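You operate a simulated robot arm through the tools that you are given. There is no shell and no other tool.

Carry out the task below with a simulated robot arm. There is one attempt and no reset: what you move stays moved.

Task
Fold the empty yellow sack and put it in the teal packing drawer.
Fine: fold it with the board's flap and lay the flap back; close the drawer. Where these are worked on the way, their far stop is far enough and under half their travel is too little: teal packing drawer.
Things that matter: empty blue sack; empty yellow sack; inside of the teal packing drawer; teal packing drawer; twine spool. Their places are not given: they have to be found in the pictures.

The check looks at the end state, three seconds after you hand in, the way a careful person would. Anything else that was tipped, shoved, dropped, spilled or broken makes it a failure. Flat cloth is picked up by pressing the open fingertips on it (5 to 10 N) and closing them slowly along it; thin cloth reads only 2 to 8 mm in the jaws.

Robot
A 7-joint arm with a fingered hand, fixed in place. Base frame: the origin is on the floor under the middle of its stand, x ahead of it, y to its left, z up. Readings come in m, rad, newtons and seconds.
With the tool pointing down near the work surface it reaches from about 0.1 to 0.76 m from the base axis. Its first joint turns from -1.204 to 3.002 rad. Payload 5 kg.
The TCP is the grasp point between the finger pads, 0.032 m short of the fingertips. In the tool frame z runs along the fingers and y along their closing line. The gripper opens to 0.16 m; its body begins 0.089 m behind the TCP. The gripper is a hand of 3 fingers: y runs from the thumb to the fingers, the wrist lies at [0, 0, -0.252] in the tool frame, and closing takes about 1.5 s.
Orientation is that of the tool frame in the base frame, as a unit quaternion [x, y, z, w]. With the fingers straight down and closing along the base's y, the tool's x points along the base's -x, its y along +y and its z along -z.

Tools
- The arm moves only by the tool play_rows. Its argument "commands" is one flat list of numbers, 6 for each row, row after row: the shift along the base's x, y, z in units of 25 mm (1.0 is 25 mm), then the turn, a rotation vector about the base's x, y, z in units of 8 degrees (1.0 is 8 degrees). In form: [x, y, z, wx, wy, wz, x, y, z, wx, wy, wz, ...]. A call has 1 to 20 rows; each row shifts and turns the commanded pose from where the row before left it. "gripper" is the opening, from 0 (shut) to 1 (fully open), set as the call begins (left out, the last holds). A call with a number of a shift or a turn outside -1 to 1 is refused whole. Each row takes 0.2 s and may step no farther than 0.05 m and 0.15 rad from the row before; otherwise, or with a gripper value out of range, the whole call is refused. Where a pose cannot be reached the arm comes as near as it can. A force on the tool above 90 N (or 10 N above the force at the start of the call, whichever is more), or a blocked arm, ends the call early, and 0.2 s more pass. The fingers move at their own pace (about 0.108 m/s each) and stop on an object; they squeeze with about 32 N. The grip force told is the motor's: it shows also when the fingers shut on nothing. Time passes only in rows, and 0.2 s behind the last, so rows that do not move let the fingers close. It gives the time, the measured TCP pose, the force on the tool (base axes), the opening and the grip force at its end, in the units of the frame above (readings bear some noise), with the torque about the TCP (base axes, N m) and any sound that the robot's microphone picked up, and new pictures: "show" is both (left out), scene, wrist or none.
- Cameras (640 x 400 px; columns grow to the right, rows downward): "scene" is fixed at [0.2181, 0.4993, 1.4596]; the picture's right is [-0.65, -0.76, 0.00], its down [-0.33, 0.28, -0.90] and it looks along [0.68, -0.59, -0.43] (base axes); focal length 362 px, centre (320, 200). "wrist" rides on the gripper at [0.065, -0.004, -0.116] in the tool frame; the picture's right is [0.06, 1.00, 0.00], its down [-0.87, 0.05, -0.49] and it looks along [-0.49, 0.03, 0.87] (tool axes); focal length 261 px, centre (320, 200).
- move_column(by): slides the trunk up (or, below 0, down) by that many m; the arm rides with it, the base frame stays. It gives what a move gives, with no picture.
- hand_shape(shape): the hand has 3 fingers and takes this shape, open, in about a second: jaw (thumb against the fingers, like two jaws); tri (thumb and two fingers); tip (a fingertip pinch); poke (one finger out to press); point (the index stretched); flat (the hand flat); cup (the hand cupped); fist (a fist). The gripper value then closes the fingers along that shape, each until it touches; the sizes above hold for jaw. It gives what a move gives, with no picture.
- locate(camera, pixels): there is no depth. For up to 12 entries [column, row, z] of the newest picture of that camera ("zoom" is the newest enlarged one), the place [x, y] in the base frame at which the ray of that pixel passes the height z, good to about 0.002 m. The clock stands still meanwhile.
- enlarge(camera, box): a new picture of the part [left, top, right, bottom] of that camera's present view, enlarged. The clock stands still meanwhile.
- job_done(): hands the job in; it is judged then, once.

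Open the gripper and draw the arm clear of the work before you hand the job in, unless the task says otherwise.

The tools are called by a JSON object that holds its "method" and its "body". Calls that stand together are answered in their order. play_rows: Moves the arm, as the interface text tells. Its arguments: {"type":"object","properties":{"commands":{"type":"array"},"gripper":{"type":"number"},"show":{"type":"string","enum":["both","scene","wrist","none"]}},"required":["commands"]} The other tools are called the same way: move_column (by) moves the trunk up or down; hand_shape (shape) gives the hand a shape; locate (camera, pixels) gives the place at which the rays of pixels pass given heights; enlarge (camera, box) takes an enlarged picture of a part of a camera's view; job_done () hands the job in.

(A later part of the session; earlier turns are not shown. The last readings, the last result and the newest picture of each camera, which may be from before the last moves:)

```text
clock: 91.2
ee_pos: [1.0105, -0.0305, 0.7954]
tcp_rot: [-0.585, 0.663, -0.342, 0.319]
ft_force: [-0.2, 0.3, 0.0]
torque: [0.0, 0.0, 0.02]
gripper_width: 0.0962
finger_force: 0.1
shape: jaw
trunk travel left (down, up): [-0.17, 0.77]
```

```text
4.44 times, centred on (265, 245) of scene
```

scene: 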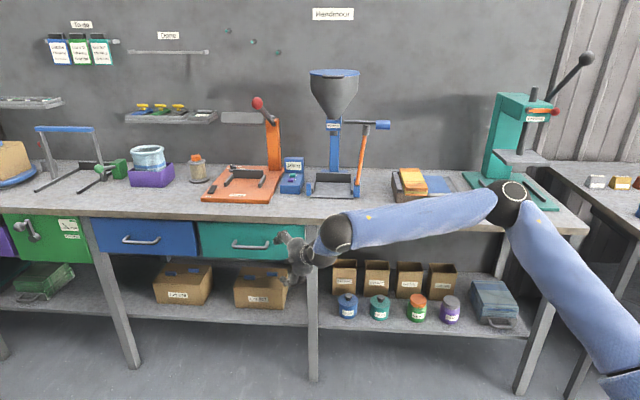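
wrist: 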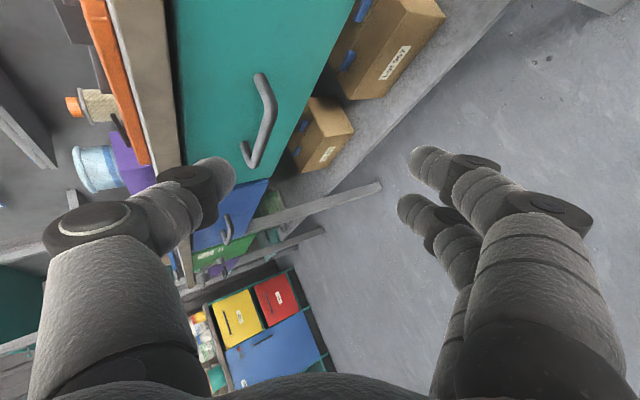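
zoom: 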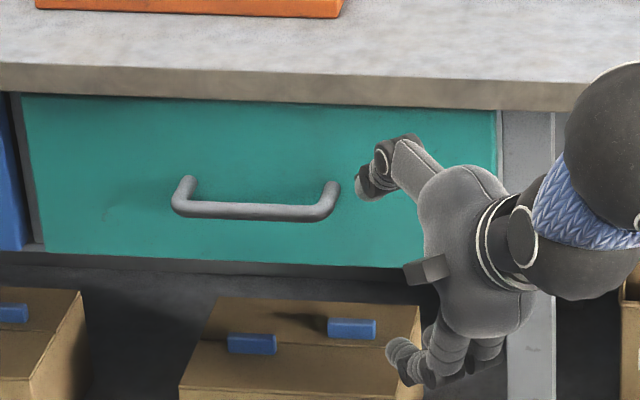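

I locate the bar corners and the standoff feet from this zoom view at z≈0.745.

{"method": "enlarge", "body": {"camera": "wrist", "box": [170, 40, 330, 200]}}

{"method": "locate", "body": {"camera": "zoom", "pixels": [[372, 165, 0.745], [330, 305, 0.745], [345, 92, 0.745], [305, 258, 0.745], [372, 165, 0.735], [330, 305, 0.735], [345, 92, 0.735], [305, 258, 0.735], [372, 165, 0.755], [330, 305, 0.755], [345, 92, 0.755], [305, 258, 0.755]]}}

{"method": "locate", "body": {"camera": "scene", "pixels": [[234.4, 247.0, 0.735], [234.4, 247.0, 0.745], [234.4, 247.0, 0.755], [266.3, 248.3, 0.735], [266.3, 248.3, 0.745], [266.3, 248.3, 0.755], [235.8, 241.0, 0.745], [268.3, 241.5, 0.745], [235.8, 241.0, 0.755], [268.3, 241.5, 0.755]]}}

```text
2.50 times, centred on (250, 120) of wrist
```

zoom: 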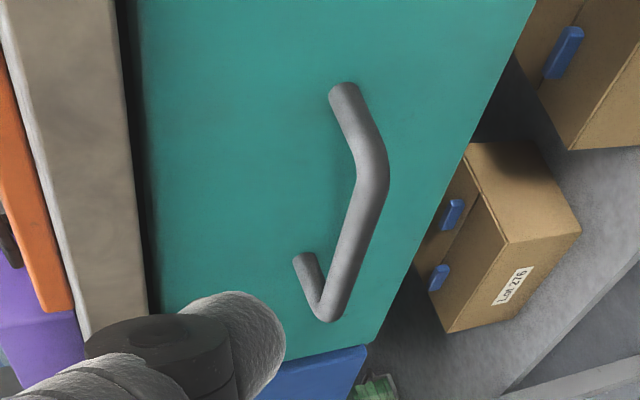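

```text
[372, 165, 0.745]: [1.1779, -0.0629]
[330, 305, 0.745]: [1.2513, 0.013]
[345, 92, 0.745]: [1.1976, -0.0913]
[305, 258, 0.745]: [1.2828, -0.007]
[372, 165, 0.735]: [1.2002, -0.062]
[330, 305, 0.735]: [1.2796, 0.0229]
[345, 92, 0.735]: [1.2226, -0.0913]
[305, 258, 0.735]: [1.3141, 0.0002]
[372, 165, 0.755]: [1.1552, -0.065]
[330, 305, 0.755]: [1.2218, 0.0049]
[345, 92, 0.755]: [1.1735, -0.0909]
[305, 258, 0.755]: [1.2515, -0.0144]
```

```text
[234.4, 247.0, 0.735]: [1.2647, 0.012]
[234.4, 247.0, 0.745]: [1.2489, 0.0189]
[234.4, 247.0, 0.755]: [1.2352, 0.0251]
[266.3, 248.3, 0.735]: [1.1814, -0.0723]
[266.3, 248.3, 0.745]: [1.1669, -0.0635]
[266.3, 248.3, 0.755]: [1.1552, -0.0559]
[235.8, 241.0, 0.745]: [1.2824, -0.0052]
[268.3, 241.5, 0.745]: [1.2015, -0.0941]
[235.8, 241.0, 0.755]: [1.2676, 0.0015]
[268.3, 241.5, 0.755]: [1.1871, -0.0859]
```

The bar is 3.7 cm off the face (face n≈0.912, bar n≈0.875, z≈0.744), so the downward-pointing thumb can hook behind it. I lower to TCP z≈0.742 and advance partway toward the handle.

{"method": "play_rows", "body": {"commands": [0, 0, -0.72, 0, 0, 0, 0, 0, -0.72, 0, 0, 0, 0, 0, -0.72, 0, 0, 0, 0.75, -0.075, 0, 0, 0, 0, 0.75, -0.075, 0, 0, 0, 0, 0.75, -0.075, 0, 0, 0, 0, 0.75, -0.075, 0, 0, 0, 0, 0.5, -0.075, 0, 0, 0, 0]}}

{"method": "enlarge", "body": {"camera": "scene", "box": [200, 200, 330, 290]}}

```text
clock: 93.0
ee_pos: [1.1003, -0.0389, 0.7426]
tcp_rot: [-0.585, 0.663, -0.342, 0.318]
ft_force: [-0.1, -0.1, 0.9]
torque: [0.04, -0.02, -0.02]
gripper_width: 0.0961
finger_force: 0.1
shape: jaw
trunk travel left (down, up): [-0.17, 0.77]
```

scene: 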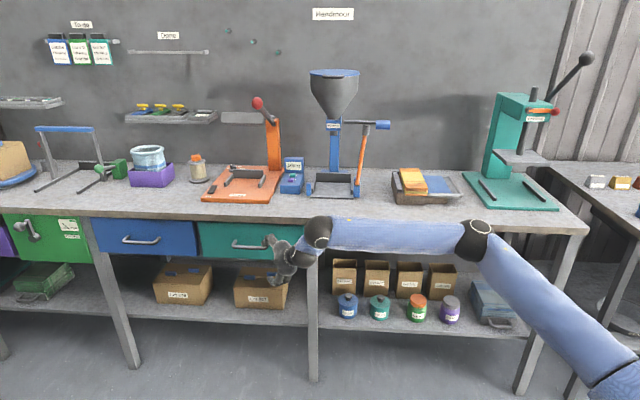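
wrist: 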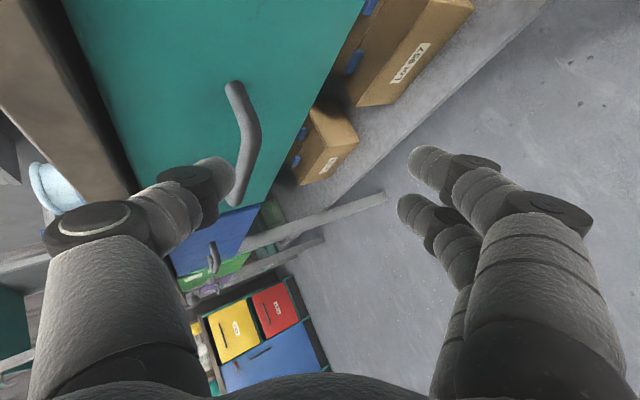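

```text
4.44 times, centred on (265, 245) of scene
```

zoom: 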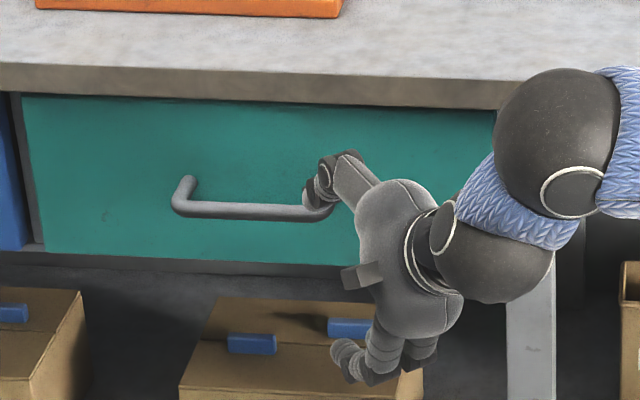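

The thumb tip is just above and in front of the handle's right end. I advance 6 cm over the bar toward the gap behind it.

{"method": "play_rows", "body": {"commands": [0.4, -0.044, 0, 0, 0, 0, 0.4, -0.044, 0, 0, 0, 0, 0.4, -0.044, 0, 0, 0, 0, 0.4, -0.044, 0, 0, 0, 0, 0.4, -0.044, 0, 0, 0, 0, 0.4, -0.044, 0, 0, 0, 0]}}

{"method": "enlarge", "body": {"camera": "scene", "box": [200, 200, 330, 290]}}

{"method": "enlarge", "body": {"camera": "wrist", "box": [140, 60, 320, 240]}}

```text
clock: 94.3
ee_pos: [1.1593, -0.0465, 0.7418]
tcp_rot: [-0.585, 0.663, -0.342, 0.318]
ft_force: [0.1, 0.4, -0.1]
torque: [-0.01, -0.02, 0.0]
gripper_width: 0.0965
finger_force: 0.0
shape: jaw
trunk travel left (down, up): [-0.17, 0.77]
```

scene: 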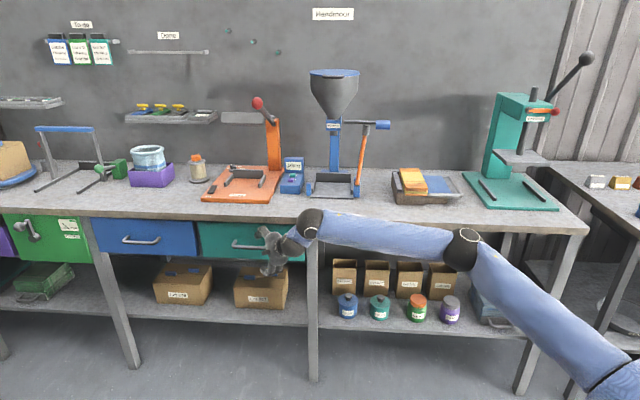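
wrist: 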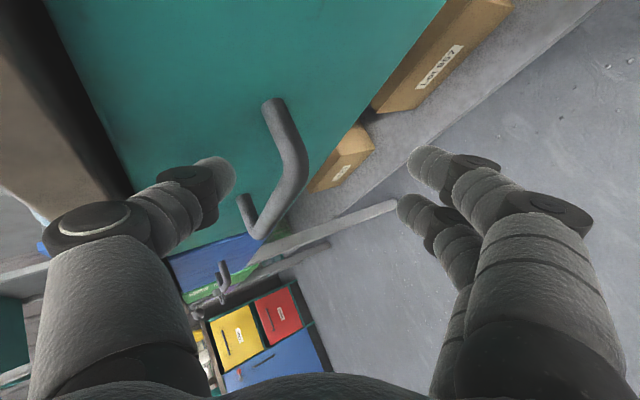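

```text
4.44 times, centred on (265, 245) of scene
```

zoom: 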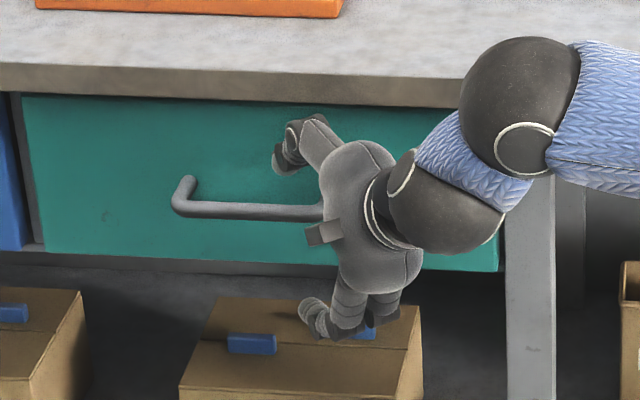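

```text
2.22 times, centred on (230, 150) of wrist
```

zoom: 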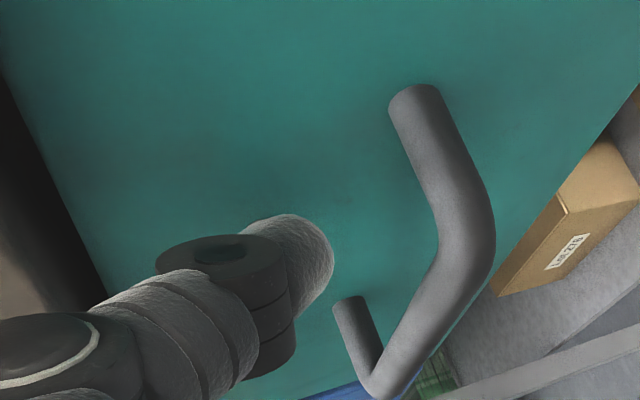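

The thumb is between the handle's feet and above the bar level. I lower slowly 3.5 cm so it drops into the gap behind the bar.

{"method": "play_rows", "body": {"commands": [0, 0, -0.2, 0, 0, 0, 0, 0, -0.2, 0, 0, 0, 0, 0, -0.2, 0, 0, 0, 0, 0, -0.2, 0, 0, 0, 0, 0, -0.2, 0, 0, 0, 0, 0, -0.2, 0, 0, 0, 0, 0, -0.2, 0, 0, 0], "show": "none"}}

{"method": "enlarge", "body": {"camera": "scene", "box": [200, 200, 330, 290]}}

{"method": "enlarge", "body": {"camera": "wrist", "box": [140, 60, 320, 240]}}

```text
clock: 96.0
ee_pos: [1.1578, -0.0461, 0.7081]
tcp_rot: [-0.584, 0.663, -0.342, 0.32]
ft_force: [0.0, -0.9, 5.0]
torque: [0.0, -0.17, 0.02]
gripper_width: 0.0965
finger_force: 0.1
shape: jaw
trunk travel left (down, up): [-0.17, 0.77]
```

```text
4.44 times, centred on (265, 245) of scene
```

zoom: 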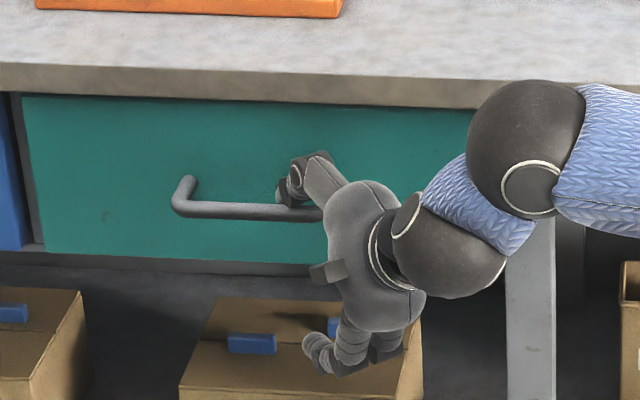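

```text
2.22 times, centred on (230, 150) of wrist
```

zoom: 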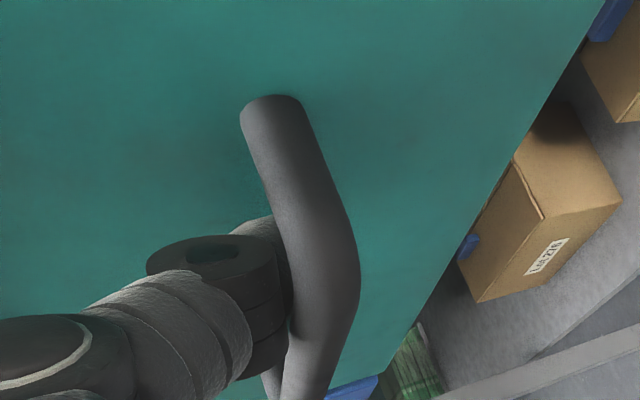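

The thumb tip is behind the bar and its joint rests on the bar top (5 N upward). I raise 1 mm to relieve and pull along −n about 4 cm.

{"method": "play_rows", "body": {"commands": [0, 0, 0.04, 0, 0, 0, -0.2, 0.2, 0, 0, 0, 0, -0.2, 0.2, 0, 0, 0, 0, -0.2, 0.2, 0, 0, 0, 0, -0.2, 0.2, 0, 0, 0, 0, -0.2, 0.2, 0, 0, 0, 0, -0.2, 0.2, 0, 0, 0, 0]}}

{"method": "enlarge", "body": {"camera": "scene", "box": [200, 200, 330, 290]}}

```text
clock: 97.5
ee_pos: [1.1291, -0.0167, 0.708]
tcp_rot: [-0.584, 0.663, -0.343, 0.319]
ft_force: [-1.0, -2.5, 2.1]
torque: [0.07, -0.12, -0.04]
gripper_width: 0.0967
finger_force: 0.0
shape: jaw
trunk travel left (down, up): [-0.17, 0.77]
```

scene: 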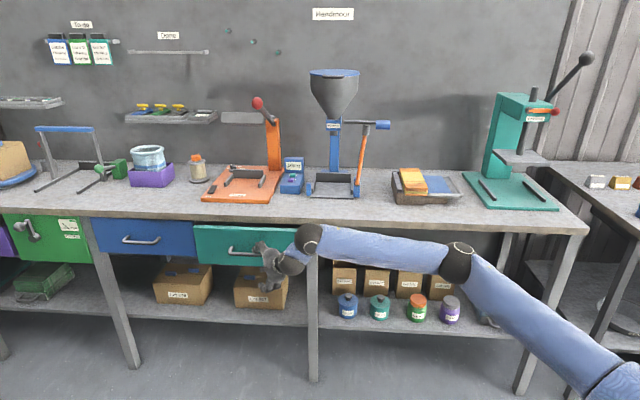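
wrist: 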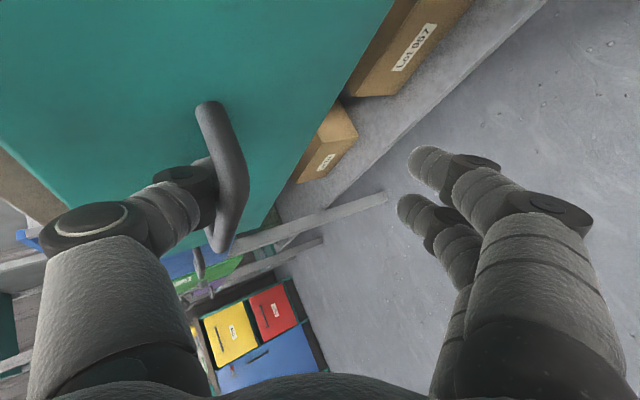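

```text
4.44 times, centred on (265, 245) of scene
```

zoom: 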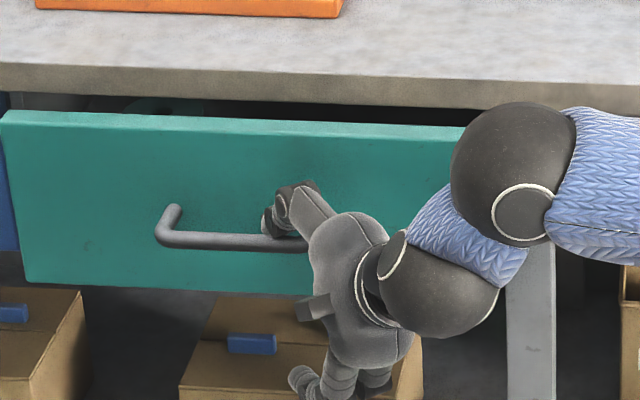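

The drawer is opening. I keep pulling along −n about 15 cm more.

{"method": "play_rows", "body": {"commands": [-0.35, 0.35, 0, 0, 0, 0, -0.35, 0.35, 0, 0, 0, 0, -0.35, 0.35, 0, 0, 0, 0, -0.35, 0.35, 0, 0, 0, 0, -0.35, 0.35, 0, 0, 0, 0, -0.35, 0.35, 0, 0, 0, 0, -0.35, 0.35, 0, 0, 0, 0, -0.35, 0.35, 0, 0, 0, 0, -0.35, 0.35, 0, 0, 0, 0, -0.35, 0.35, 0, 0, 0, 0, -0.35, 0.35, 0, 0, 0, 0, -0.35, 0.35, 0, 0, 0, 0]}}

{"method": "enlarge", "body": {"camera": "scene", "box": [170, 190, 340, 310]}}

```text
clock: 100.2
ee_pos: [1.0235, 0.0885, 0.7081]
tcp_rot: [-0.584, 0.663, -0.343, 0.319]
ft_force: [0.6, 0.9, 1.1]
torque: [-0.02, -0.03, -0.01]
gripper_width: 0.0965
finger_force: 0.0
shape: jaw
trunk travel left (down, up): [-0.17, 0.77]
```

scene: 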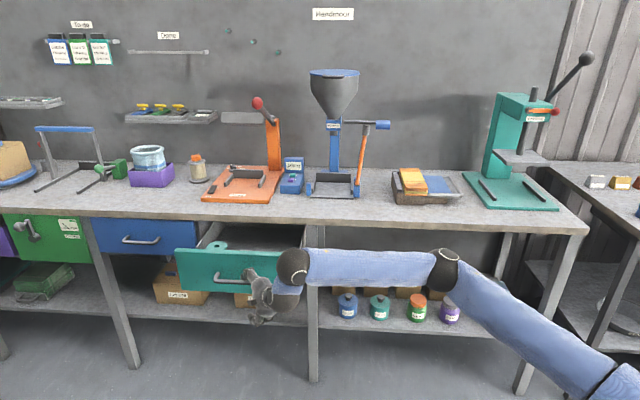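
wrist: 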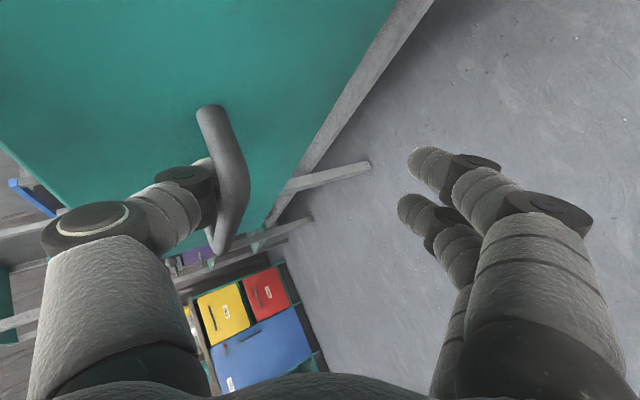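

```text
3.33 times, centred on (255, 250) of scene
```

zoom: 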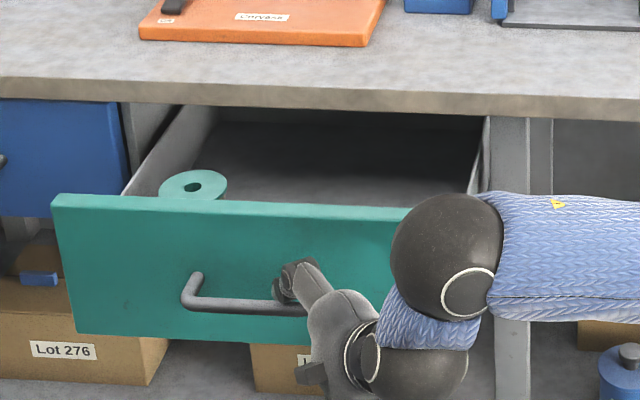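

The drawer is out ~19 cm; inside at the left front stands a teal-flanged spool (twine spool). I pull further to its far stop, watching the force.

{"method": "play_rows", "body": {"commands": [-0.3, 0.3, 0, 0, 0, 0, -0.3, 0.3, 0, 0, 0, 0, -0.3, 0.3, 0, 0, 0, 0, -0.3, 0.3, 0, 0, 0, 0, -0.3, 0.3, 0, 0, 0, 0], "show": "none"}}

{"method": "enlarge", "body": {"camera": "scene", "box": [170, 190, 340, 310]}}

```text
clock: 101.3
ee_pos: [0.9835, 0.1269, 0.7091]
tcp_rot: [-0.585, 0.663, -0.342, 0.318]
ft_force: [0.3, 0.2, 1.5]
torque: [0.0, -0.06, 0.01]
gripper_width: 0.0964
finger_force: 0.0
shape: jaw
trunk travel left (down, up): [-0.17, 0.77]
```

```text
3.33 times, centred on (255, 250) of scene
```

zoom: 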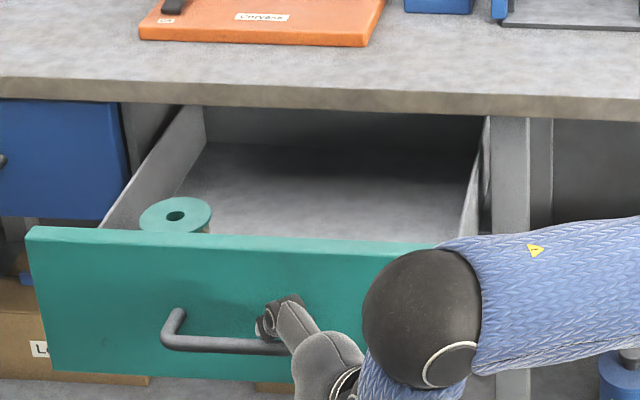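

Drawer is ~25 cm out, the spool stands at left-front inside. I pull a bit further to find the stop.

{"method": "play_rows", "body": {"commands": [-0.25, 0.25, 0, 0, 0, 0, -0.25, 0.25, 0, 0, 0, 0, -0.25, 0.25, 0, 0, 0, 0, -0.25, 0.25, 0, 0, 0, 0], "show": "none"}}

{"method": "enlarge", "body": {"camera": "scene", "box": [170, 190, 340, 310]}}

```text
clock: 102.3
ee_pos: [0.9597, 0.1522, 0.7072]
tcp_rot: [-0.585, 0.662, -0.343, 0.319]
ft_force: [-0.2, -0.6, 1.8]
torque: [-0.01, -0.13, -0.02]
gripper_width: 0.0966
finger_force: 0.0
shape: jaw
trunk travel left (down, up): [-0.17, 0.77]
```

```text
3.33 times, centred on (255, 250) of scene
```

zoom: 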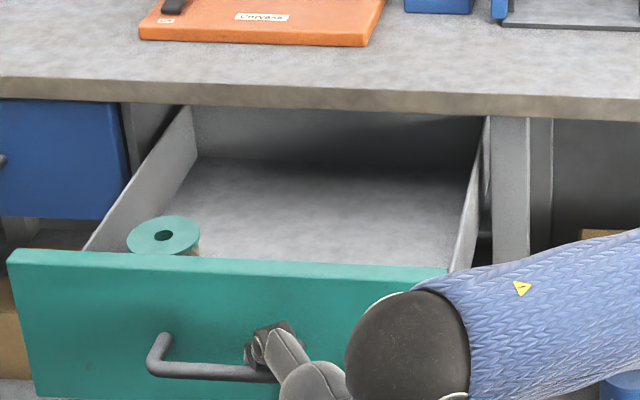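

Still moving freely at 28 cm; I pull a little more.

{"method": "play_rows", "body": {"commands": [-0.2, 0.2, 0, 0, 0, 0, -0.2, 0.2, 0, 0, 0, 0, -0.2, 0.2, 0, 0, 0, 0, -0.2, 0.2, 0, 0, 0, 0], "show": "wrist"}}

{"method": "enlarge", "body": {"camera": "scene", "box": [170, 190, 340, 310]}}

```text
clock: 103.3
ee_pos: [0.941, 0.1689, 0.7089]
tcp_rot: [-0.584, 0.663, -0.343, 0.318]
ft_force: [10.4, -11.5, 0.7]
torque: [0.51, 0.42, -0.47]
gripper_width: 0.0971
finger_force: 0.1
shape: jaw
trunk travel left (down, up): [-0.17, 0.77]
```

wrist: 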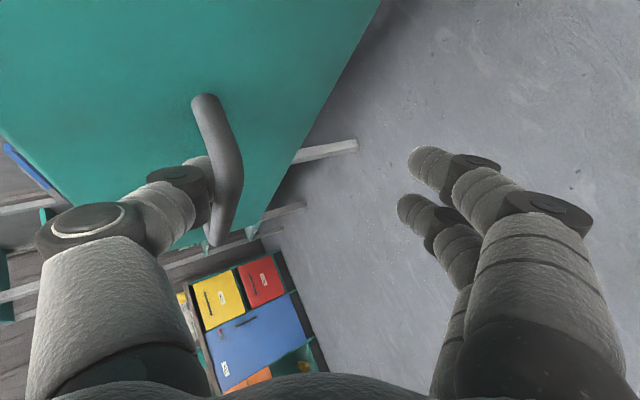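

```text
3.33 times, centred on (255, 250) of scene
```

zoom: 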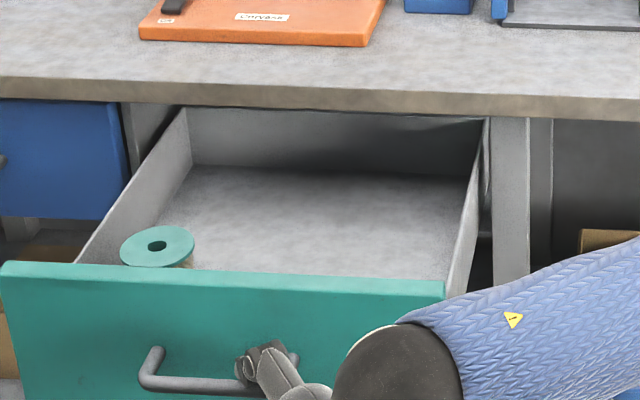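

Far stop reached (15 N, ~30 cm travel). I ease the pull by 7 mm, lift the thumb out of the gap, and back away.

{"method": "play_rows", "body": {"commands": [0.15, -0.15, 0, 0, 0, 0, 0.05, -0.05, 0, 0, 0, 0, 0, 0, 0.3, 0, 0, 0, 0, 0, 0.5, 0, 0, 0, 0, 0, 0.7, 0, 0, 0, 0, 0, 0.7, 0, 0, 0, -0.4, 0.4, 0.5, 0, 0, 0, -0.5, 0.5, 0.5, 0, 0, 0, -0.5, 0.5, 0.5, 0, 0, 0]}}

{"method": "enlarge", "body": {"camera": "scene", "box": [150, 190, 340, 330]}}

```text
clock: 105.3
ee_pos: [0.9086, 0.2019, 0.8007]
tcp_rot: [-0.585, 0.663, -0.342, 0.317]
ft_force: [-0.4, -0.6, 0.1]
torque: [-0.03, 0.02, -0.02]
gripper_width: 0.0963
finger_force: 0.1
shape: jaw
trunk travel left (down, up): [-0.17, 0.77]
```

scene: 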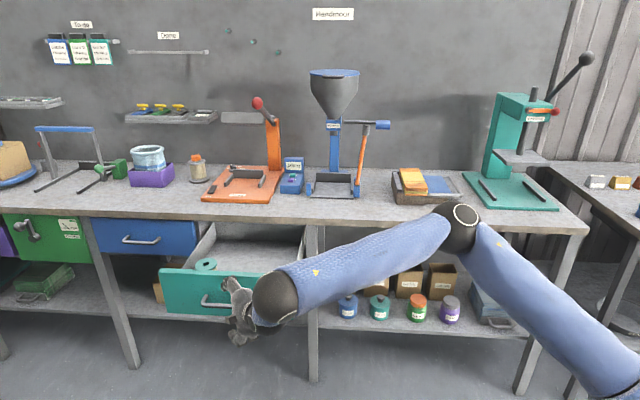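
wrist: 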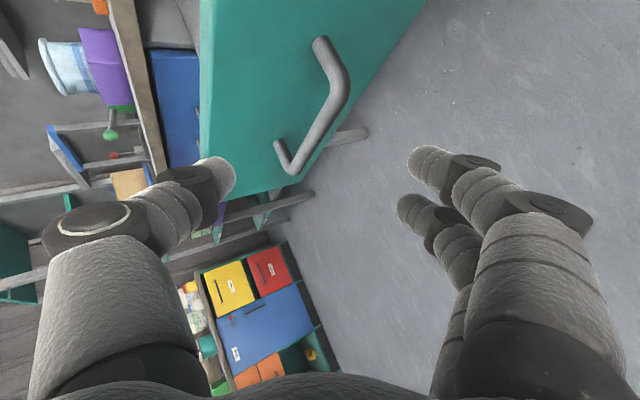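

```text
2.86 times, centred on (245, 260) of scene
```

zoom: 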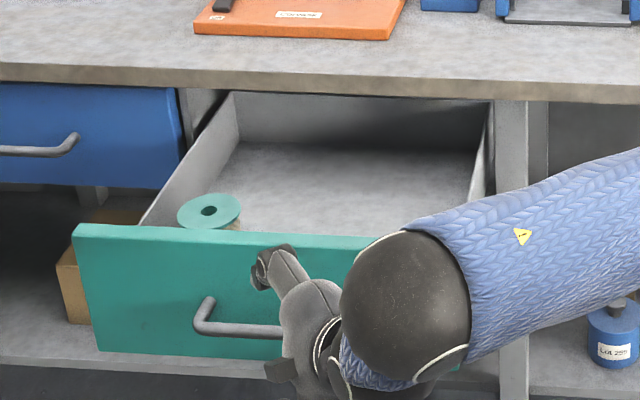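

The drawer is fully open. Next I pick up the folded sack: I raise the trunk 0.25 to lift the hand clear.

{"method": "move_column", "body": {"by": 0.25}}

{"method": "play_rows", "body": {"commands": [-0.3, -0.4, 0, 0.09, 0.9, 0, -0.3, -0.4, 0, 0.09, 0.9, 0, -0.3, -0.4, 0, 0, 0, -0.9, -0.3, -0.4, 0, 0, 0, -0.9, -0.3, -0.4, 0, 0, 0, -0.9, -0.3, -0.4, 0, 0, 0, -0.9, -0.3, -0.4, 0, 0, 0, -0.9]}}

```text
clock: 107.9
ee_pos: [0.9092, 0.2025, 1.0515]
tcp_rot: [-0.585, 0.662, -0.343, 0.318]
ft_force: [0.4, 0.7, 0.0]
torque: [-0.01, 0.01, 0.02]
gripper_width: 0.0963
finger_force: 0.0
shape: jaw
trunk travel left (down, up): [-0.42, 0.52]
```

```text
clock: 109.5
ee_pos: [0.857, 0.1313, 1.0501]
tcp_rot: [-0.37, 0.859, -0.32, 0.148]
ft_force: [0.0, -0.2, 0.1]
torque: [-0.05, -0.03, -0.01]
gripper_width: 0.0959
finger_force: 0.1
shape: jaw
trunk travel left (down, up): [-0.42, 0.52]
```

scene: 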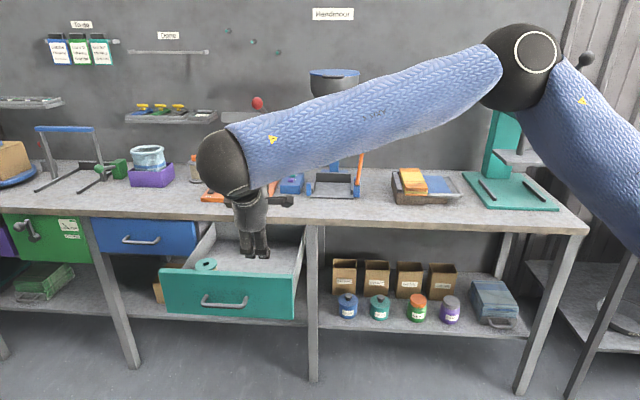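
wrist: 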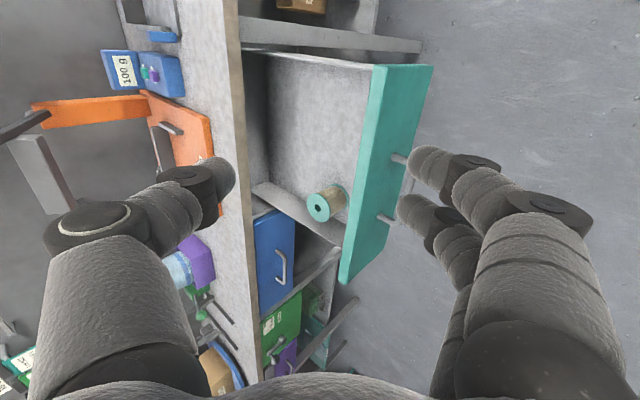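

Good view of the open drawer with the spool (330,205) near its left front. I enlarge and locate the drawer interior.

{"method": "enlarge", "body": {"camera": "wrist", "box": [230, 40, 450, 290]}}

{"method": "locate", "body": {"camera": "zoom", "pixels": [[320, 60, 0.7], [375, 70, 0.81], [345, 260, 0.78], [320, 275, 0.78], [225, 60, 0.7], [350, 230, 0.7], [225, 225, 0.7], [387, 60, 0.815], [345, 355, 0.815], [328, 250, 0.72]]}}

```text
1.60 times, centred on (340, 165) of wrist
```

zoom: 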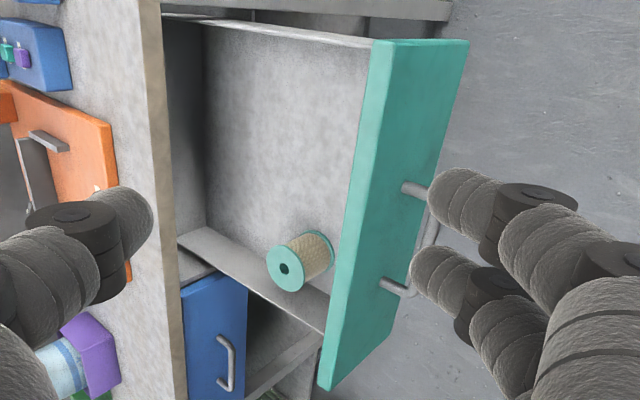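

```text
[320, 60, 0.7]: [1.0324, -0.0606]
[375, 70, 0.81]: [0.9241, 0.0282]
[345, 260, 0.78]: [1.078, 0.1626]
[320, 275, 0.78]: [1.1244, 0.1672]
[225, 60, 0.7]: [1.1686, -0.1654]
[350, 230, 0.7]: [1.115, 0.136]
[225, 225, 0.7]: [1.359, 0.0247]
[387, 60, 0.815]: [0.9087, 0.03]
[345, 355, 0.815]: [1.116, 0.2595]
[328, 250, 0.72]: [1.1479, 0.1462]
```

Drawer interior located: front panel n≈0.62, right wall d≈0.66, spool around d≈0.92,n≈0.70. I return right toward the board while rolling the tool back to thumb-right/fingers-left.

{"method": "play_rows", "body": {"commands": [-0.269, -0.975, 0.1, 0.491, -0.44, -0.75, -0.269, -0.975, 0.1, 0.491, -0.44, -0.75, -0.269, -0.975, 0.1, 0.491, -0.44, -0.75, -0.269, -0.975, 0.1, 0.491, -0.44, -0.75, -0.269, -0.975, 0.1, 0.491, -0.44, -0.75, -0.269, -0.975, 0.1, 0.491, -0.44, -0.75, -0.269, -0.975, 0.1, 0.491, -0.44, -0.75, -0.269, -0.975, 0.1, 0.491, -0.44, -0.75, -0.269, -0.975, 0.1, 0.491, -0.44, -0.75, -0.269, -0.975, 0.1, 0.491, -0.44, -0.75, -0.269, -0.975, 0.1, 0.491, -0.44, -0.75, -0.269, -0.975, 0.1, 0.123, -0.11, -0.188, -0.269, -0.975, 0.1, 0, 0, 0, -0.269, -0.975, 0.1, 0, 0, 0, -0.269, -0.975, 0.1, 0, 0, 0, -0.269, -0.975, 0.1, 0, 0, 0, -0.269, -0.975, 0, 0, 0, 0, -0.269, -0.975, 0, 0, 0, 0, -0.269, -0.975, 0, 0, 0, 0, -0.269, -0.975, 0, 0, 0, 0]}}

```text
clock: 113.7
ee_pos: [0.7204, -0.3582, 1.0912]
tcp_rot: [0.344, 0.87, -0.122, 0.332]
ft_force: [0.3, 0.1, 0.0]
torque: [-0.01, 0.01, 0.04]
gripper_width: 0.0961
finger_force: 0.1
shape: jaw
trunk travel left (down, up): [-0.42, 0.52]
```

scene: 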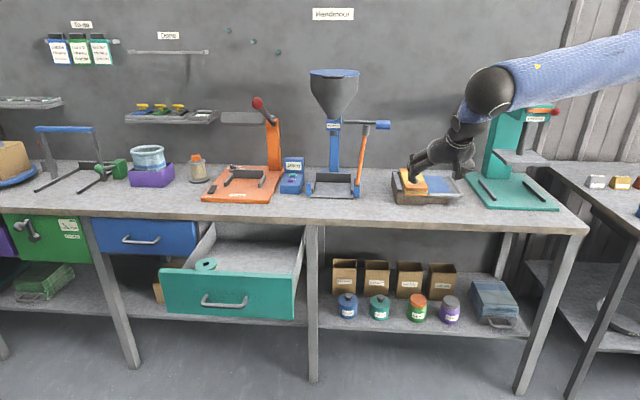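
wrist: 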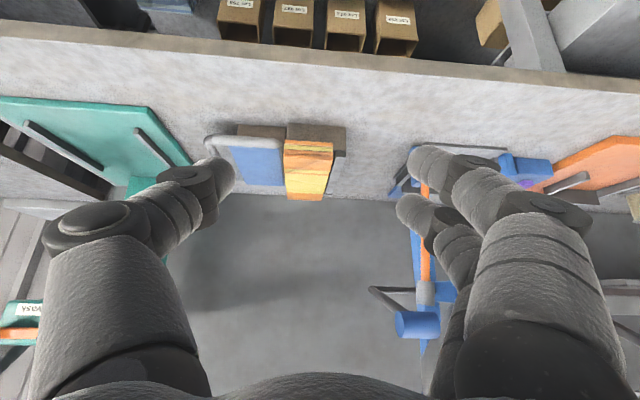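

The hand is back in front of the board with the closing line along the bench. I narrow the opening to ~5 cm and advance over the folded sack, staying ~8 cm above it.

{"method": "play_rows", "body": {"commands": [0.7, -0.7, -0.1, 0, 0, -0.2, 0.7, -0.7, -0.1, 0, 0, -0.2, 0.7, -0.7, -0.1, 0, 0, 0, 0.7, -0.7, -0.1, 0, 0, 0, 0.7, -0.7, -0.1, 0, 0, 0, 0.7, -0.7, -0.1, 0, 0, 0, 0.7, -0.7, -0.1, 0, 0, 0, 0.7, -0.7, -0.1, 0, 0, 0, 0.7, -0.7, -0.1, 0, 0, 0, 0.7, -0.7, -0.1, 0, 0, 0, 0.7, -0.7, -0.1, 0, 0, 0], "gripper": 0.32}}

{"method": "enlarge", "body": {"camera": "scene", "box": [370, 120, 480, 220]}}

{"method": "enlarge", "body": {"camera": "wrist", "box": [180, 80, 460, 260]}}

```text
clock: 116.1
ee_pos: [0.9164, -0.5504, 1.0612]
tcp_rot: [0.367, 0.86, -0.131, 0.328]
ft_force: [0.3, 0.5, 0.3]
torque: [-0.02, 0.01, 0.04]
gripper_width: 0.0518
finger_force: 0.1
shape: jaw
trunk travel left (down, up): [-0.42, 0.52]
```

scene: 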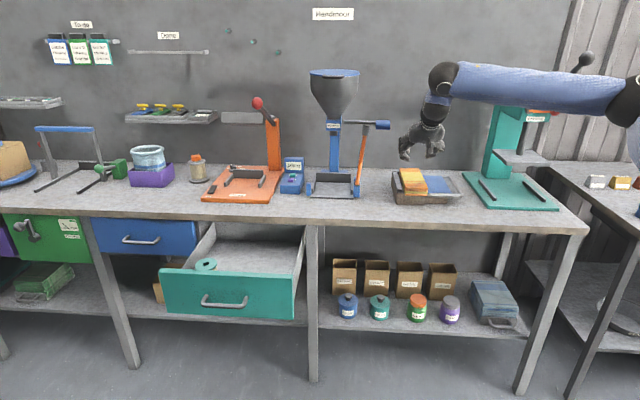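
wrist: 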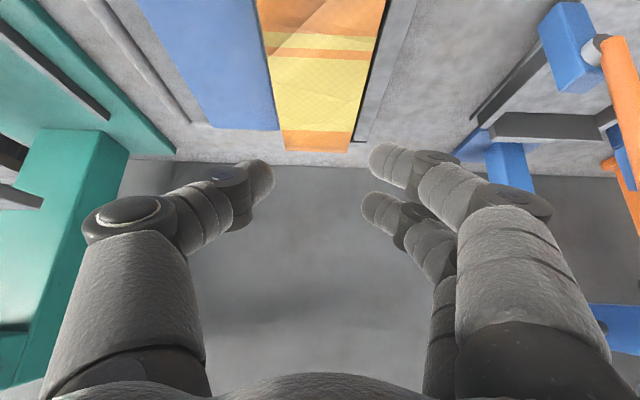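

```text
4.00 times, centred on (425, 170) of scene
```

zoom: 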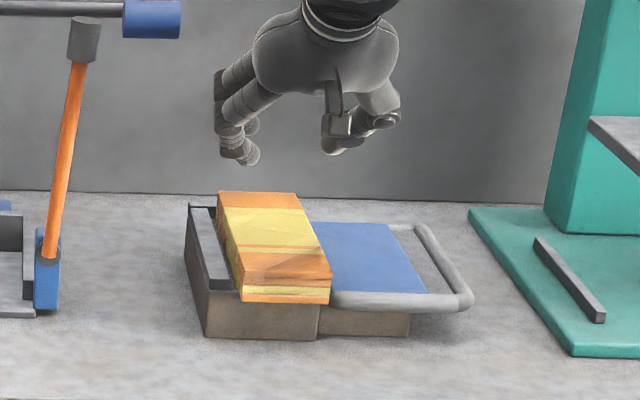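

```text
2.22 times, centred on (320, 170) of wrist
```

zoom: 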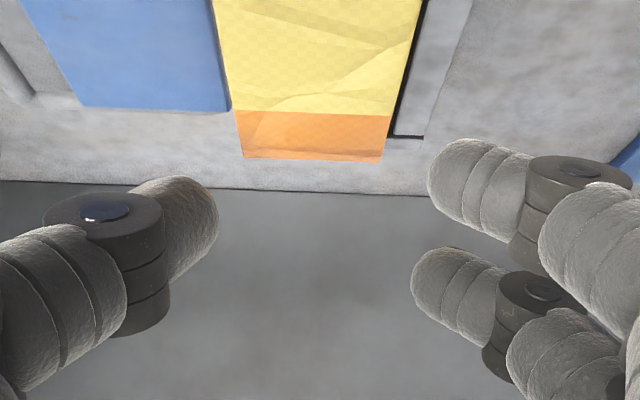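

I'm centred over the sack (d≈0.259). I advance 5 cm to its middle and lower to ~2–3 cm above the top.

{"method": "play_rows", "body": {"commands": [0.35, -0.35, -0.2, 0, 0, 0, 0.35, -0.35, -0.4, 0, 0, 0, 0.35, -0.35, -0.5, 0, 0, 0, 0.35, -0.35, -0.5, 0, 0, 0, 0, 0, -0.5, 0, 0, 0, 0, 0, -0.5, 0, 0, 0, 0, 0, -0.4, 0, 0, 0]}}

{"method": "enlarge", "body": {"camera": "scene", "box": [380, 140, 470, 220]}}

{"method": "enlarge", "body": {"camera": "wrist", "box": [180, 80, 460, 260]}}

```text
clock: 117.7
ee_pos: [0.9515, -0.5844, 0.9879]
tcp_rot: [0.367, 0.861, -0.131, 0.328]
ft_force: [0.1, 0.5, -0.6]
torque: [0.01, -0.02, 0.0]
gripper_width: 0.0516
finger_force: 0.1
shape: jaw
trunk travel left (down, up): [-0.42, 0.52]
```

scene: 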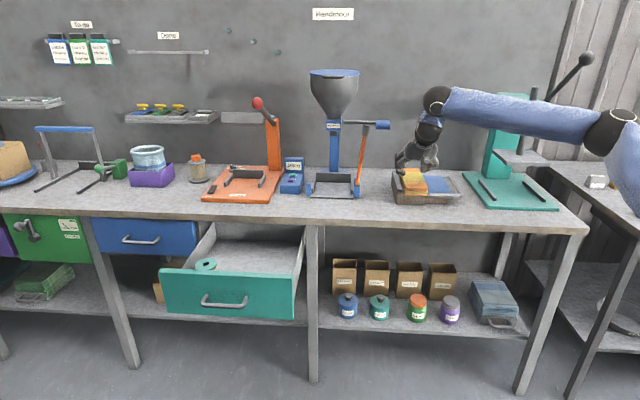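
wrist: 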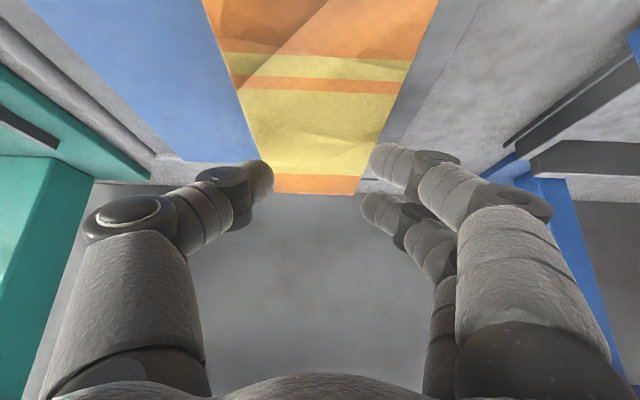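

```text
5.00 times, centred on (425, 180) of scene
```

zoom: 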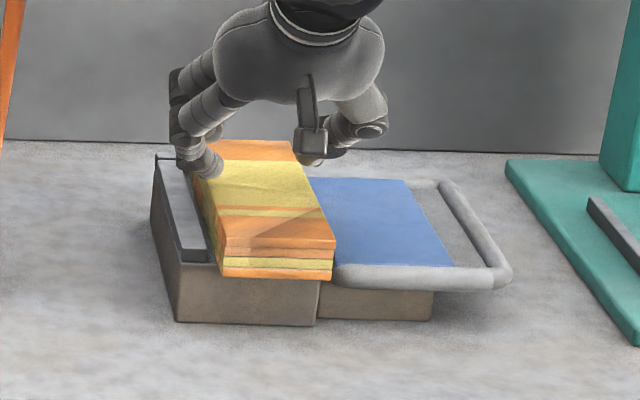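

```text
2.22 times, centred on (320, 170) of wrist
```

zoom: 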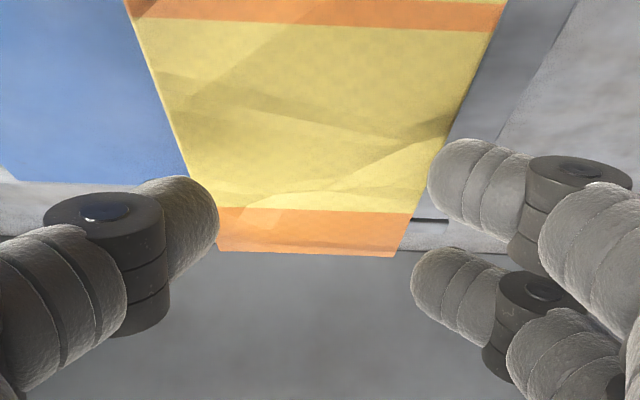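

Tips are just above the sack. I check the sack's edges at z≈0.93 to centre properly.

{"method": "locate", "body": {"camera": "zoom", "pixels": [[152, 60, 0.93], [490, 40, 0.93], [190, 170, 0.93], [445, 150, 0.93], [218, 250, 0.93], [397, 255, 0.93]]}}

{"method": "locate", "body": {"camera": "scene", "pixels": [[406, 191, 0.93], [428, 188.5, 0.93], [405, 196, 0.9], [427.5, 195.5, 0.9], [401, 174, 0.93], [419.5, 168.5, 0.93], [405.5, 194, 0.92]]}}

```text
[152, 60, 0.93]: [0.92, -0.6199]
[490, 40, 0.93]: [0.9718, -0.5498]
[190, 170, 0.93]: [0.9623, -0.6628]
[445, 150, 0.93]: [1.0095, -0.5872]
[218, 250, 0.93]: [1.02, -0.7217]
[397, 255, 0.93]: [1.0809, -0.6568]
```

```text
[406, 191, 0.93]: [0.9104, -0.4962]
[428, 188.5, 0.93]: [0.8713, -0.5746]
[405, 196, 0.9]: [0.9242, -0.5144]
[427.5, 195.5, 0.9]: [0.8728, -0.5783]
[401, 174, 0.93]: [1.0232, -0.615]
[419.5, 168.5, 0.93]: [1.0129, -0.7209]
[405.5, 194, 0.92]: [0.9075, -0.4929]
```

Sack edges d 0.2115–0.299, centre 0.255. I shift 4 mm right, narrow to ~4.4 cm, and lower in small steps toward contact.

{"method": "play_rows", "body": {"commands": [-0.125, -0.125, -0.2, 0, 0, 0, 0, 0, -0.2, 0, 0, 0, 0, 0, -0.2, 0, 0, 0, 0, 0, -0.1, 0, 0, 0, 0, 0, 0, 0, 0, 0], "gripper": 0.272, "show": "none"}}

{"method": "play_rows", "body": {"commands": [0, 0, -0.08, 0, 0, 0, 0, 0, -0.08, 0, 0, 0], "show": "none"}}

{"method": "play_rows", "body": {"commands": [0, 0, -0.08, 0, 0, 0, 0, 0, -0.08, 0, 0, 0], "show": "wrist"}}

```text
clock: 118.9
ee_pos: [0.9467, -0.5858, 0.9776]
tcp_rot: [0.368, 0.858, -0.131, 0.333]
ft_force: [14.6, -10.8, 50.9]
torque: [0.49, -1.83, -0.53]
gripper_width: 0.0458
finger_force: 0.2
shape: jaw
trunk travel left (down, up): [-0.42, 0.52]
```

```text
clock: 119.5
ee_pos: [0.9447, -0.5855, 0.9757]
tcp_rot: [0.368, 0.858, -0.131, 0.333]
ft_force: [18.2, -8.0, 68.2]
torque: [0.98, -2.18, -0.51]
gripper_width: 0.0466
finger_force: 0.1
shape: jaw
trunk travel left (down, up): [-0.42, 0.52]
```

```text
clock: 120.1
ee_pos: [0.9456, -0.5853, 0.9767]
tcp_rot: [0.368, 0.857, -0.131, 0.335]
ft_force: [20.6, -10.9, 79.3]
torque: [1.11, -2.58, -0.67]
gripper_width: 0.0468
finger_force: 0.0
shape: jaw
trunk travel left (down, up): [-0.42, 0.52]
```

wrist: 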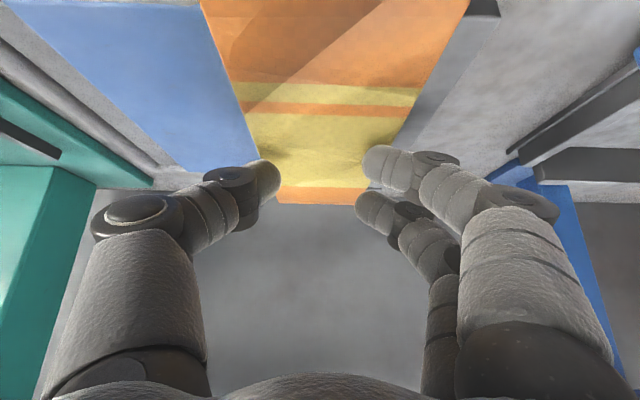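

The sack top is higher than estimated: contact force is already 79 N, too much. I raise the command ~13 mm at once to bring it down to about 8 N.

{"method": "play_rows", "body": {"commands": [0, 0, 0.3, 0, 0, 0, 0, 0, 0.22, 0, 0, 0, 0, 0, 0, 0, 0, 0], "show": "none"}}

{"method": "enlarge", "body": {"camera": "scene", "box": [380, 140, 470, 220]}}

```text
clock: 120.9
ee_pos: [0.9444, -0.585, 0.9775]
tcp_rot: [0.366, 0.861, -0.132, 0.329]
ft_force: [1.2, 5.1, 32.4]
torque: [0.71, -0.81, 0.08]
gripper_width: 0.0461
finger_force: 0.0
shape: jaw
trunk travel left (down, up): [-0.42, 0.52]
```

```text
5.00 times, centred on (425, 180) of scene
```

zoom: 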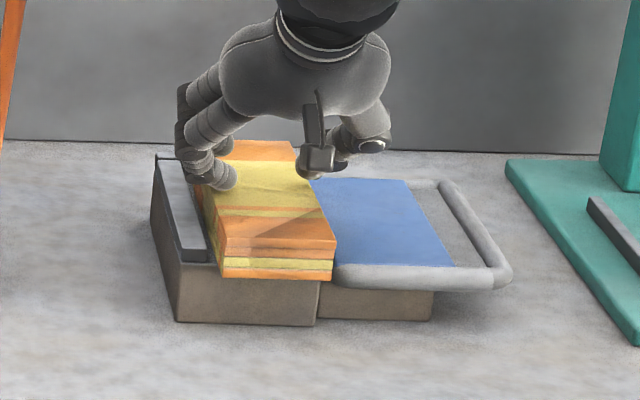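

Still 32 N; I raise 1.5 mm more.

{"method": "play_rows", "body": {"commands": [0, 0, 0.06, 0, 0, 0, 0, 0, 0, 0, 0, 0], "show": "none"}}

```text
clock: 121.5
ee_pos: [0.9477, -0.5864, 0.978]
tcp_rot: [0.368, 0.86, -0.133, 0.329]
ft_force: [-3.1, 5.4, 18.3]
torque: [0.52, -0.31, 0.18]
gripper_width: 0.045
finger_force: 0.1
shape: jaw
trunk travel left (down, up): [-0.42, 0.52]
```

Force 18 N; I raise another millimetre to reach the 5–10 N range.

{"method": "play_rows", "body": {"commands": [0, 0, 0.04, 0, 0, 0, 0, 0, 0, 0, 0, 0], "show": "none"}}

```text
clock: 122.1
ee_pos: [0.9476, -0.588, 0.9781]
tcp_rot: [0.367, 0.86, -0.132, 0.329]
ft_force: [-1.8, 2.5, 11.0]
torque: [0.26, -0.17, 0.1]
gripper_width: 0.0439
finger_force: 0.0
shape: jaw
trunk travel left (down, up): [-0.42, 0.52]
```

11 N now. I raise half a millimetre and start closing slowly.

{"method": "play_rows", "body": {"commands": [0, 0, 0.02, 0, 0, 0, 0, 0, 0, 0, 0, 0, 0, 0, 0, 0, 0, 0], "gripper": 0.23, "show": "none"}}

{"method": "play_rows", "body": {"commands": [0, 0, 0, 0, 0, 0, 0, 0, 0, 0, 0, 0, 0, 0, 0, 0, 0, 0], "gripper": 0.19, "show": "none"}}

```text
clock: 122.9
ee_pos: [0.9474, -0.5857, 0.9798]
tcp_rot: [0.368, 0.86, -0.132, 0.329]
ft_force: [-0.5, 2.1, 9.6]
torque: [0.24, -0.17, 0.11]
gripper_width: 0.038
finger_force: 0.0
shape: jaw
trunk travel left (down, up): [-0.42, 0.52]
```

```text
clock: 123.7
ee_pos: [0.9479, -0.5861, 0.9803]
tcp_rot: [0.368, 0.86, -0.132, 0.329]
ft_force: [1.4, 3.0, 11.6]
torque: [0.25, -0.28, 0.06]
gripper_width: 0.032
finger_force: 0.2
shape: jaw
trunk travel left (down, up): [-0.42, 0.52]
```

Force stays near 10 N as the tips slide. I continue closing slowly, raising slightly to hold the force.

{"method": "play_rows", "body": {"commands": [0, 0, 0.03, 0, 0, 0, 0, 0, 0, 0, 0, 0, 0, 0, 0, 0, 0, 0], "gripper": 0.15, "show": "none"}}

{"method": "play_rows", "body": {"commands": [0, 0, 0.02, 0, 0, 0, 0, 0, 0, 0, 0, 0, 0, 0, 0, 0, 0, 0], "gripper": 0.11, "show": "none"}}

```text
clock: 124.5
ee_pos: [0.9472, -0.5862, 0.981]
tcp_rot: [0.368, 0.86, -0.132, 0.329]
ft_force: [1.5, 3.8, 10.5]
torque: [0.25, -0.3, 0.05]
gripper_width: 0.0261
finger_force: 0.2
shape: jaw
trunk travel left (down, up): [-0.42, 0.52]
```

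```text
clock: 125.3
ee_pos: [0.9466, -0.5868, 0.9811]
tcp_rot: [0.368, 0.86, -0.133, 0.328]
ft_force: [2.5, 2.9, 9.5]
torque: [0.21, -0.32, -0.02]
gripper_width: 0.0197
finger_force: 0.0
shape: jaw
trunk travel left (down, up): [-0.42, 0.52]
```

Force ~9.5 N at 20 mm opening. I continue to close.

{"method": "play_rows", "body": {"commands": [0, 0, 0.01, 0, 0, 0, 0, 0, 0, 0, 0, 0, 0, 0, 0, 0, 0, 0], "gripper": 0.07, "show": "none"}}

{"method": "play_rows", "body": {"commands": [0, 0, 0.01, 0, 0, 0, 0, 0, 0, 0, 0, 0, 0, 0, 0, 0, 0, 0], "gripper": 0.03, "show": "none"}}

{"method": "play_rows", "body": {"commands": [0, 0, 0, 0, 0, 0, 0, 0, 0, 0, 0, 0, 0, 0, 0, 0, 0, 0, 0, 0, 0, 0, 0, 0], "gripper": 0}}

{"method": "enlarge", "body": {"camera": "scene", "box": [380, 140, 470, 220]}}

```text
clock: 126.1
ee_pos: [0.9468, -0.5865, 0.9809]
tcp_rot: [0.367, 0.86, -0.132, 0.329]
ft_force: [0.9, 3.5, 9.4]
torque: [0.2, -0.22, 0.03]
gripper_width: 0.0125
finger_force: 0.0
shape: jaw
trunk travel left (down, up): [-0.42, 0.52]
```

```text
clock: 126.9
ee_pos: [0.9474, -0.586, 0.9807]
tcp_rot: [0.368, 0.86, -0.133, 0.328]
ft_force: [3.0, 2.0, 10.3]
torque: [0.19, -0.27, 0.02]
gripper_width: 0.0063
finger_force: 0.0
shape: jaw
trunk travel left (down, up): [-0.42, 0.52]
```

```text
clock: 127.9
ee_pos: [0.9476, -0.587, 0.9803]
tcp_rot: [0.368, 0.86, -0.132, 0.328]
ft_force: [0.0, -0.4, 0.4]
torque: [0.03, 0.03, 0.0]
gripper_width: 0.0002
finger_force: 32.2
shape: jaw
trunk travel left (down, up): [-0.42, 0.52]
```

scene: 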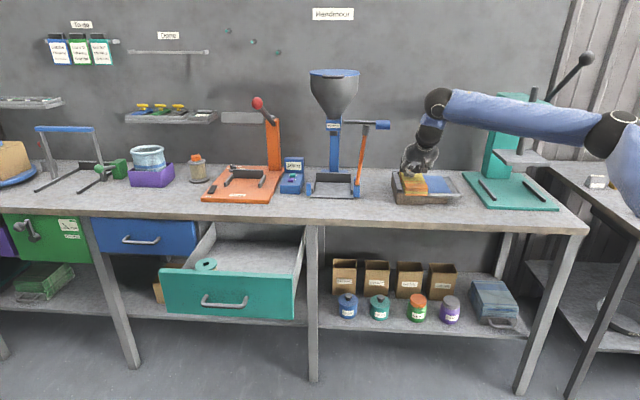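
wrist: 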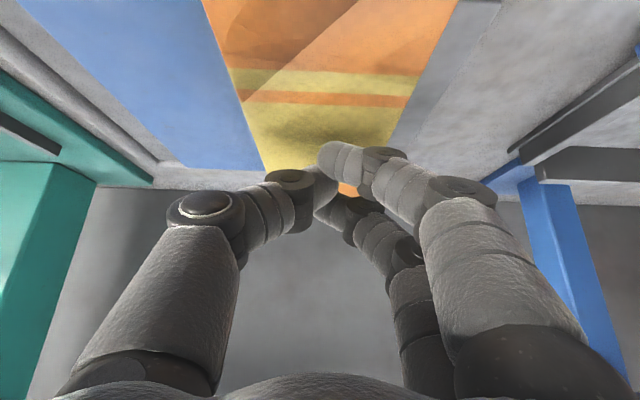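

```text
5.00 times, centred on (425, 180) of scene
```

zoom: 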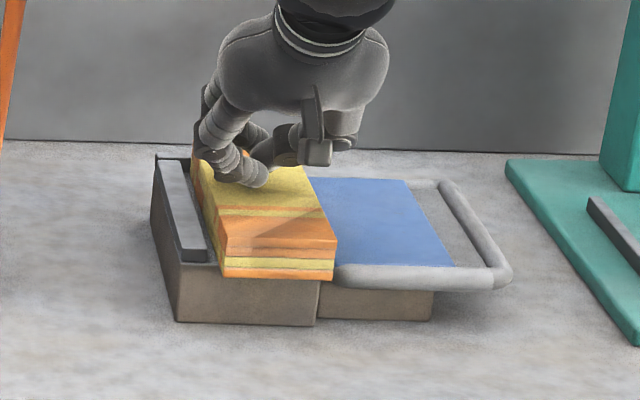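

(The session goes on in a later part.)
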